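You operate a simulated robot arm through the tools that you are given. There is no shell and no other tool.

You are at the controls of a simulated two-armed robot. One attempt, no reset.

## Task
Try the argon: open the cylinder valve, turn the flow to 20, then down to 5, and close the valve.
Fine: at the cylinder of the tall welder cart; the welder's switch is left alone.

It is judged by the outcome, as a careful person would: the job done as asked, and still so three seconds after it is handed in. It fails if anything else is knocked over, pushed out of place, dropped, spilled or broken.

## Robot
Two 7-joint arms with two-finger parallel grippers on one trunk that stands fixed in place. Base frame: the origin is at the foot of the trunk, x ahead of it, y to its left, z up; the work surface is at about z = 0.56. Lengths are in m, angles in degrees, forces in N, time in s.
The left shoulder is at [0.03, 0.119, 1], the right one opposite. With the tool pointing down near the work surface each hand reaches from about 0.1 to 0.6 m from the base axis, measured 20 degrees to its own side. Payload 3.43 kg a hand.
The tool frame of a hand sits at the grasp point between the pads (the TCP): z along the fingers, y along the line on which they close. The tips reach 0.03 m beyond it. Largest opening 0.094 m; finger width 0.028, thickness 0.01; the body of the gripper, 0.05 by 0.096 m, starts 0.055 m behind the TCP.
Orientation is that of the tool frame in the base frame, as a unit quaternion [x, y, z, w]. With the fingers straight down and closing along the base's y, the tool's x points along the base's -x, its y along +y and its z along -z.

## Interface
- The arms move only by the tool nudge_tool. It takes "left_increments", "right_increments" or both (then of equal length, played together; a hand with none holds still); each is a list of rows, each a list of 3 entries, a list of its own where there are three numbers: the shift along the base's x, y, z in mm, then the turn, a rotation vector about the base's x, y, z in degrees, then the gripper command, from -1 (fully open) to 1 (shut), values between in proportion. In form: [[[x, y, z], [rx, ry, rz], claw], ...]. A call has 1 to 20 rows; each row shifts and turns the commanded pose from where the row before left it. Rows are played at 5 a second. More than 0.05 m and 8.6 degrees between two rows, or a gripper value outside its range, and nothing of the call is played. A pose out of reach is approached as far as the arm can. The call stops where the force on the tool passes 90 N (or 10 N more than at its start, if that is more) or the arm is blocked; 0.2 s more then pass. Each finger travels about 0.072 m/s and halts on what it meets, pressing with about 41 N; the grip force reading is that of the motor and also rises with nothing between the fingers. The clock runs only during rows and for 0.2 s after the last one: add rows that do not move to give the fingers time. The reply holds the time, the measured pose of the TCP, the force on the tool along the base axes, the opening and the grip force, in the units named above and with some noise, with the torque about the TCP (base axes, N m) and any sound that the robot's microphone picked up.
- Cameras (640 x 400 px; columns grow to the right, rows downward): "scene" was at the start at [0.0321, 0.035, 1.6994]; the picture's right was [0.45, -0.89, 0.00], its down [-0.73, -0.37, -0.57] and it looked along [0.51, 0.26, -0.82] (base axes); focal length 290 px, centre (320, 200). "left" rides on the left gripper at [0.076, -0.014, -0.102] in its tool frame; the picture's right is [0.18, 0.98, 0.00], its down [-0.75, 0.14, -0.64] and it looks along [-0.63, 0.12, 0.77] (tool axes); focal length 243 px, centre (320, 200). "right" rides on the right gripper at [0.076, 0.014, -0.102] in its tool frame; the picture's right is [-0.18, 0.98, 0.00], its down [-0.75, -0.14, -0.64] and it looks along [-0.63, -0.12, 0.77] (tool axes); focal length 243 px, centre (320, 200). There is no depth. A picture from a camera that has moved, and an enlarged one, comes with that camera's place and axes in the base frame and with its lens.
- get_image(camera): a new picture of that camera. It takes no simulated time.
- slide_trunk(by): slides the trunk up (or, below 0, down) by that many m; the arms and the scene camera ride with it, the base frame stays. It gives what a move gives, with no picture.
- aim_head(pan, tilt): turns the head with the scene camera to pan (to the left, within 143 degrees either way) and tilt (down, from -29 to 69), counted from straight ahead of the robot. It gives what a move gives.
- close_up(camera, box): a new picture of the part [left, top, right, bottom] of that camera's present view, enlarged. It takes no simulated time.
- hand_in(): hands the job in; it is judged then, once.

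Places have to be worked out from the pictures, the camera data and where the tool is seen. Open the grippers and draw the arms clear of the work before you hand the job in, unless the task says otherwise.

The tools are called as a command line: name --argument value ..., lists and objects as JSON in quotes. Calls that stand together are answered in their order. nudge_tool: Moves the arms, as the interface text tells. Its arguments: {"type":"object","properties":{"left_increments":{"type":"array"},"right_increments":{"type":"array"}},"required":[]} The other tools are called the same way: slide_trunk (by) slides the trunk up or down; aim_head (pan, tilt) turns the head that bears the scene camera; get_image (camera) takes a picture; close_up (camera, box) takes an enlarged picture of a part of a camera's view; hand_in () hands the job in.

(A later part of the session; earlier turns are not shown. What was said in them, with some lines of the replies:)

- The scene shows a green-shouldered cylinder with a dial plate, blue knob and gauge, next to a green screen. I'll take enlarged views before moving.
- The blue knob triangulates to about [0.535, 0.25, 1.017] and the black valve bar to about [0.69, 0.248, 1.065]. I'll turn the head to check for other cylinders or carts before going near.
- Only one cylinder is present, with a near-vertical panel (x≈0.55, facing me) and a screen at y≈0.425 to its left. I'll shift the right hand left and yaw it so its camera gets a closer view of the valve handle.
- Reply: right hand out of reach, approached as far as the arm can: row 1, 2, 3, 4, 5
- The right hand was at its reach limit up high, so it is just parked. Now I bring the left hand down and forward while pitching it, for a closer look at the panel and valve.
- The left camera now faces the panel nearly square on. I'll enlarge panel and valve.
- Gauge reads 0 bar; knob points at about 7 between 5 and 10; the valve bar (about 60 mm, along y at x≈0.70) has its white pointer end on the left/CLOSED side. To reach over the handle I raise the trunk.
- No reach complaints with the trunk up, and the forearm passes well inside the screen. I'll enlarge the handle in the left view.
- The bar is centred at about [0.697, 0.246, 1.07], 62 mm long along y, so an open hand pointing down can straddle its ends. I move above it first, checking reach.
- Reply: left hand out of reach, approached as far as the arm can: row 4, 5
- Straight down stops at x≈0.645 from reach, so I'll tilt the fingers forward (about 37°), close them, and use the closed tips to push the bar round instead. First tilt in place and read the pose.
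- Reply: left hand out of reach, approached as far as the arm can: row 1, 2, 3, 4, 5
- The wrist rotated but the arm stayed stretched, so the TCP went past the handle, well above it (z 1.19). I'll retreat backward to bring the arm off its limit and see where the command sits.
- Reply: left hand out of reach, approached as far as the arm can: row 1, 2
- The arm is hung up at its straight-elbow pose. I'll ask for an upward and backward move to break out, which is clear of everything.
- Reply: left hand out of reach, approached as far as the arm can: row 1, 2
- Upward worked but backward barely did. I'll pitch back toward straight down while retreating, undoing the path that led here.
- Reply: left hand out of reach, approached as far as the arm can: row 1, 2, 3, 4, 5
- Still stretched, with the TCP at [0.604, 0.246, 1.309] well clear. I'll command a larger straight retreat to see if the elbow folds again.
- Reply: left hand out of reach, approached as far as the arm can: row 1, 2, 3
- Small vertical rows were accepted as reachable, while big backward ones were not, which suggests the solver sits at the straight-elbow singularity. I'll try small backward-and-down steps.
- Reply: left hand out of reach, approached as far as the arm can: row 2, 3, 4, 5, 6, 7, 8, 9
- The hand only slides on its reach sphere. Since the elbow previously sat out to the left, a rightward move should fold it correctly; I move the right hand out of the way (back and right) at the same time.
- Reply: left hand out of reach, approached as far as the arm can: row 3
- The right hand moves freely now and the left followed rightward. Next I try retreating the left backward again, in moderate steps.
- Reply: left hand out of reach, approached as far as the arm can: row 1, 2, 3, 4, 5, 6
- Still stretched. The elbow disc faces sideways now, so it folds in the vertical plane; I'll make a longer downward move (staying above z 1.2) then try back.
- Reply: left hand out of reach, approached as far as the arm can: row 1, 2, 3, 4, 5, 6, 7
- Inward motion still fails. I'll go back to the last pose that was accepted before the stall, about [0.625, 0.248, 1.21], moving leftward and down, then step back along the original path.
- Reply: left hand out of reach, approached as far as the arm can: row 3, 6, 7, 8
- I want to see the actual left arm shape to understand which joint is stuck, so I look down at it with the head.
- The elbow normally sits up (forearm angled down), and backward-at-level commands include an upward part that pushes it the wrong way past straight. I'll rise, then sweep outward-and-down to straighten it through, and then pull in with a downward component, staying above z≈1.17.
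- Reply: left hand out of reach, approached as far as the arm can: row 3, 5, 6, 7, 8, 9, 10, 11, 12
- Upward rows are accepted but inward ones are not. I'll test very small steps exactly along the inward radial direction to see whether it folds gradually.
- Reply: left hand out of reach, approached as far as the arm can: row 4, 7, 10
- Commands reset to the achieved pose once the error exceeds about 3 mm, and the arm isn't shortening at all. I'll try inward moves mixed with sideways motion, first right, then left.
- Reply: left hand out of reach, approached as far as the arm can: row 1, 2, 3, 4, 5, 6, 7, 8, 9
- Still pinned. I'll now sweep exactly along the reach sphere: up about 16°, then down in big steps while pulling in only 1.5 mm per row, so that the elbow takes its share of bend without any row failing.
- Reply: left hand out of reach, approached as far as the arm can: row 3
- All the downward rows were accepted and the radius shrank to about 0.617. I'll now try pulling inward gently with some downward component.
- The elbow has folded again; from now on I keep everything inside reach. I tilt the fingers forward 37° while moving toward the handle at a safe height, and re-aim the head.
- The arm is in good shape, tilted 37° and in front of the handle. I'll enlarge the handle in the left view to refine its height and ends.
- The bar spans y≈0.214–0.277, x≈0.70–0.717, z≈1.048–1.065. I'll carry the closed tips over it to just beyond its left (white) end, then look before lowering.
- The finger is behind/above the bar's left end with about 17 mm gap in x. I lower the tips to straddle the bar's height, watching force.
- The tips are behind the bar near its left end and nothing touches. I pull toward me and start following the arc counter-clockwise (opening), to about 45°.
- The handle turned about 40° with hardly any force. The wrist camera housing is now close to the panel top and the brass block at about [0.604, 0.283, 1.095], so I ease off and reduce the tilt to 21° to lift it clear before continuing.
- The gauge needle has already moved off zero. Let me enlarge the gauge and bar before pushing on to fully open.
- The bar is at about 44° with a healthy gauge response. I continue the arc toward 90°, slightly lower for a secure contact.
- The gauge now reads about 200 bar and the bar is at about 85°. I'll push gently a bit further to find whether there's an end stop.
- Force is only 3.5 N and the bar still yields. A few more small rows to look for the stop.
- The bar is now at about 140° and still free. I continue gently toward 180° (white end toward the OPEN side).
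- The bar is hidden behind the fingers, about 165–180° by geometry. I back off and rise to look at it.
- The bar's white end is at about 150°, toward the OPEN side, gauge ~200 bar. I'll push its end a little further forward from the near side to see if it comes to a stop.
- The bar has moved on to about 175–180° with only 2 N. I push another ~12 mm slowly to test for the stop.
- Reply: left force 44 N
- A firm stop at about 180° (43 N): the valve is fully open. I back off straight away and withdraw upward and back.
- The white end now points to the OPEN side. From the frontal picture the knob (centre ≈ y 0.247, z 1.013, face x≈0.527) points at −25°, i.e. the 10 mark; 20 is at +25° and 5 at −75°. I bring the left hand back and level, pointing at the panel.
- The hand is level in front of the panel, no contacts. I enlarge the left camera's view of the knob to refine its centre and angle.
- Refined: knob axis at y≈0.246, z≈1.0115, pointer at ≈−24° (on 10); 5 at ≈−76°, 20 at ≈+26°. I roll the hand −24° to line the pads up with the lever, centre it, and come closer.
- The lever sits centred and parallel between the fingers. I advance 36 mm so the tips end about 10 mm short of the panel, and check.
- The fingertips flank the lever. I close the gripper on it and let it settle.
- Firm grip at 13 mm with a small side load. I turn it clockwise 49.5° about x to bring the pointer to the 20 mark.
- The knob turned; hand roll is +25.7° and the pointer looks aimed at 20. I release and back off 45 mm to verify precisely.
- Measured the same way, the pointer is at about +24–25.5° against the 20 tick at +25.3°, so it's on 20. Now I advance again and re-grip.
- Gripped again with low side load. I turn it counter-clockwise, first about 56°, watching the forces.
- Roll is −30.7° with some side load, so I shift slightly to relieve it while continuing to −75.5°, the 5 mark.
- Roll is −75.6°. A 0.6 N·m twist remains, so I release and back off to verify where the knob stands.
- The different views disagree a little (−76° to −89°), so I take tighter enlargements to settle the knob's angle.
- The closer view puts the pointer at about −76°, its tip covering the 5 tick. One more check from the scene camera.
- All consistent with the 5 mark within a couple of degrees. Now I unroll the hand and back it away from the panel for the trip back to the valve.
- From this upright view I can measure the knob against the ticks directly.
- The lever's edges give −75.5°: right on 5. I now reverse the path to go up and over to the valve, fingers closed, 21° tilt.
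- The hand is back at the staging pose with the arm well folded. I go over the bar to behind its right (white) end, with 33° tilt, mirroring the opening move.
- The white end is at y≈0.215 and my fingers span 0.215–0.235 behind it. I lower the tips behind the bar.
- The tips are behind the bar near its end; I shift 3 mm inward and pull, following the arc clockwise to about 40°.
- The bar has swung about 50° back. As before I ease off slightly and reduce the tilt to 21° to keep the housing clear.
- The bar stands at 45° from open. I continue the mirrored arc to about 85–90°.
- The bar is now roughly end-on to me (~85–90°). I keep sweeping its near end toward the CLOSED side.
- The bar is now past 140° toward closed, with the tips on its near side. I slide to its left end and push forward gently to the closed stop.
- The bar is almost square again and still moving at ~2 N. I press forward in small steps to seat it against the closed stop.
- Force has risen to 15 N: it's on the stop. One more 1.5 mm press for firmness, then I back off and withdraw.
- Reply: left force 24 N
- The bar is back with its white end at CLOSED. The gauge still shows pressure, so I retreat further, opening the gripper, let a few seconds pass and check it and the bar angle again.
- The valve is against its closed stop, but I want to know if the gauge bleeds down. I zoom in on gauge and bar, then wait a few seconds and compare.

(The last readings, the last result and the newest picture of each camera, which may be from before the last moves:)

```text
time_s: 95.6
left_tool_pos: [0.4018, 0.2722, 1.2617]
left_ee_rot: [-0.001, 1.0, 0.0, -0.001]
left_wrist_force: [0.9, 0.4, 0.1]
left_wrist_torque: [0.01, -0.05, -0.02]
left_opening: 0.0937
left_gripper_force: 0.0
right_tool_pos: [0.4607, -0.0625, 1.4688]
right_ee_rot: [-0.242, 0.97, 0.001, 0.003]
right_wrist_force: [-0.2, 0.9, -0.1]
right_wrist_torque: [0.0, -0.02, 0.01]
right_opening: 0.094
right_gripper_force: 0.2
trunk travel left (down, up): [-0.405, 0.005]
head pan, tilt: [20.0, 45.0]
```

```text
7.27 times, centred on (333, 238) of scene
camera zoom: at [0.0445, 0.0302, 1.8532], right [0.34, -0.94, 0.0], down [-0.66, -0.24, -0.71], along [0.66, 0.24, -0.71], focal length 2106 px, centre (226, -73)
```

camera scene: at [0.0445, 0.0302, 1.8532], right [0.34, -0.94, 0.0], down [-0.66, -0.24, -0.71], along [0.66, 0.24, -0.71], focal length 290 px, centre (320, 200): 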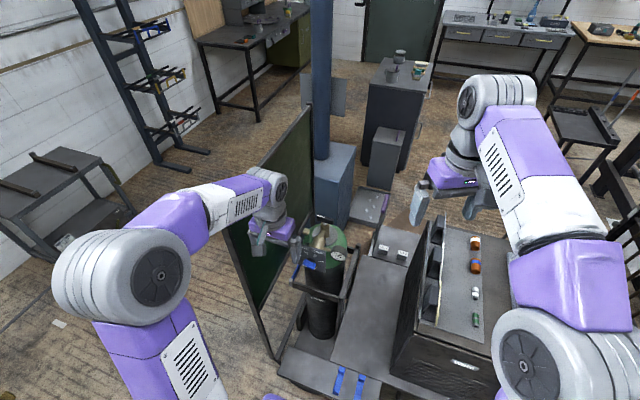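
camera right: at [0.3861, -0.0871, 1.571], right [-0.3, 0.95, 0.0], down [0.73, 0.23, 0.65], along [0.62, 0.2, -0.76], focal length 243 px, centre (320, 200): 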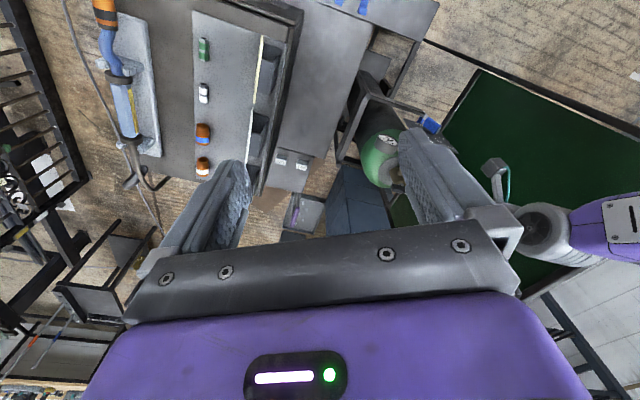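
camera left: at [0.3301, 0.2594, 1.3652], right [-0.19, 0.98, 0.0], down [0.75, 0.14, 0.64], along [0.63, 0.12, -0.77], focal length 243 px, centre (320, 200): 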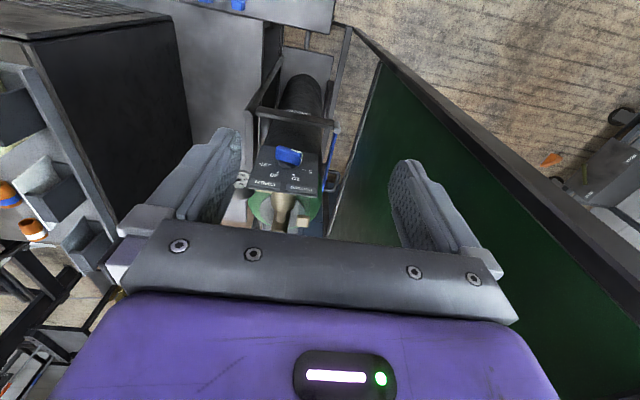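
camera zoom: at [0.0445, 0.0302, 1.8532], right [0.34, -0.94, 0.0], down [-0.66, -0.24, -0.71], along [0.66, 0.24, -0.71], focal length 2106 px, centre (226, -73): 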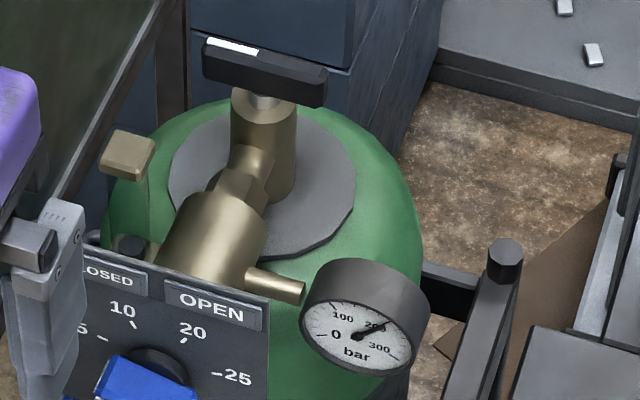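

The gauge stays latched (trapped pressure), but the bar's angle matches its original closed position and it sat on a hard stop. I draw the left arm further back and up, then take final looks.

nudge_tool --left_increments '[[[-25, 5, 25], [0, 0, 0], -1], [[-25, 5, 25], [0, 0, 0], -1], [[-25, 10, 25], [0, 0, 0], -1], [[-25, 10, 25], [0, 0, 0], -1], [[0, 0, 0], [0, 0, 0], -1], [[0, 0, 0], [0, 0, 0], -1]]'

get_image --camera "scene"

close_up --camera "scene" --box '[285, 200, 365, 300]'

close_up --camera "left" --box '[220, 100, 380, 240]'

```text
time_s: 97.0
left_tool_pos: [0.3005, 0.3025, 1.3612]
left_ee_rot: [-0.001, 1.0, 0.0, 0.0]
left_wrist_force: [0.8, 0.2, 0.1]
left_wrist_torque: [0.01, -0.04, 0.0]
left_opening: 0.0938
left_gripper_force: 0.1
right_tool_pos: [0.4608, -0.0618, 1.4687]
right_ee_rot: [-0.242, 0.97, 0.001, 0.004]
right_wrist_force: [0.9, -0.9, 0.0]
right_wrist_torque: [0.02, 0.0, -0.02]
right_opening: 0.0936
right_gripper_force: 0.1
trunk travel left (down, up): [-0.405, 0.005]
head pan, tilt: [20.0, 45.0]
```

```text
taken
camera scene: at [0.0436, 0.0304, 1.8532], right [0.34, -0.94, 0.0], down [-0.66, -0.24, -0.71], along [0.66, 0.24, -0.71], focal length 290 px, centre (320, 200)
```

scene: 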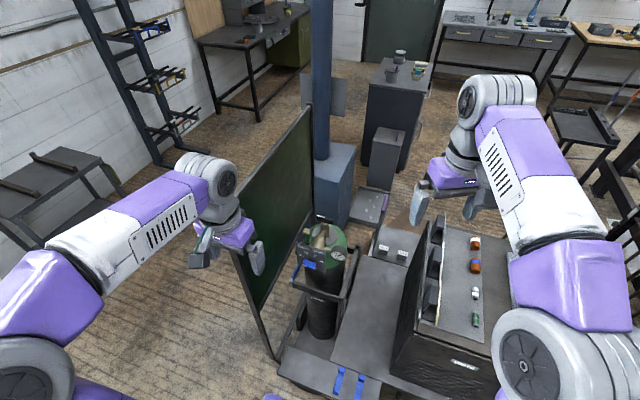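

```text
4.00 times, centred on (325, 250) of scene
camera zoom: at [0.0436, 0.0304, 1.8532], right [0.34, -0.94, 0.0], down [-0.66, -0.24, -0.71], along [0.66, 0.24, -0.71], focal length 1158 px, centre (300, 0)
```

zoom: 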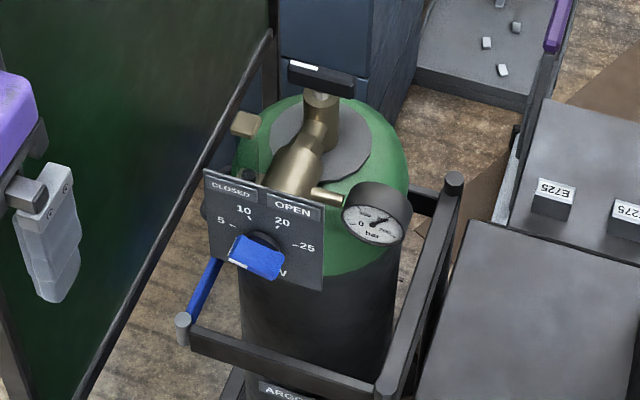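

```text
2.86 times, centred on (300, 170) of left
camera zoom: at [0.2245, 0.289, 1.4639], right [-0.19, 0.98, 0.0], down [0.75, 0.14, 0.64], along [0.63, 0.12, -0.77], focal length 693 px, centre (377, 286)
```

zoom: 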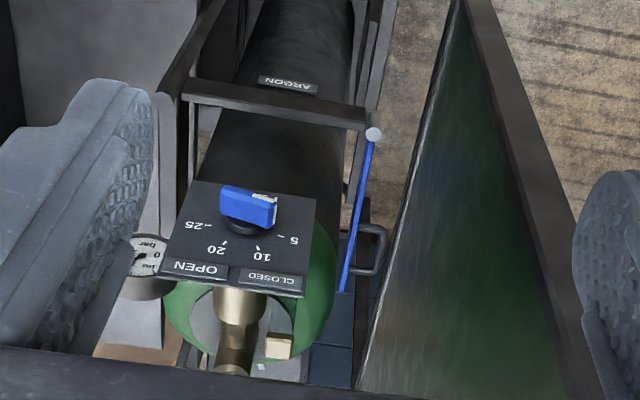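

The valve bar is back on CLOSED, the knob points at 5, and the cylinder, screen and cart are undisturbed. Both grippers are open and both arms are clear, so I hand in.

hand_in

```text
The job is handed in.
```

I opened the argon cylinder valve to its end stop, turned the flow to 20 and then down to 5. I then closed the valve back onto its stop, and the job is handed in.

- **Valve:** it turned about 180° between closed and open. The closed handle lines up with where it was at the start.
- **Flow:** I let go of the knob at each setting and checked it against the marks. It sat on 20, and now sits on 5, each within a couple of degrees.
- **Gauge:** it rose from 0 to about 200 bar when the valve opened. It still read about 200 roughly 10 seconds after closing, even with the flow at 5. I took this to be pressure trapped after the valve, but I did not confirm that.
- **Surroundings:** the welder's switch was not touched. In the final pictures the cylinder, screen and cart look undisturbed. Both grippers are open and the arms are clear.

Early on, the left arm locked up at full stretch above the cylinder. It took a number of small moves to free it, and they touched nothing.
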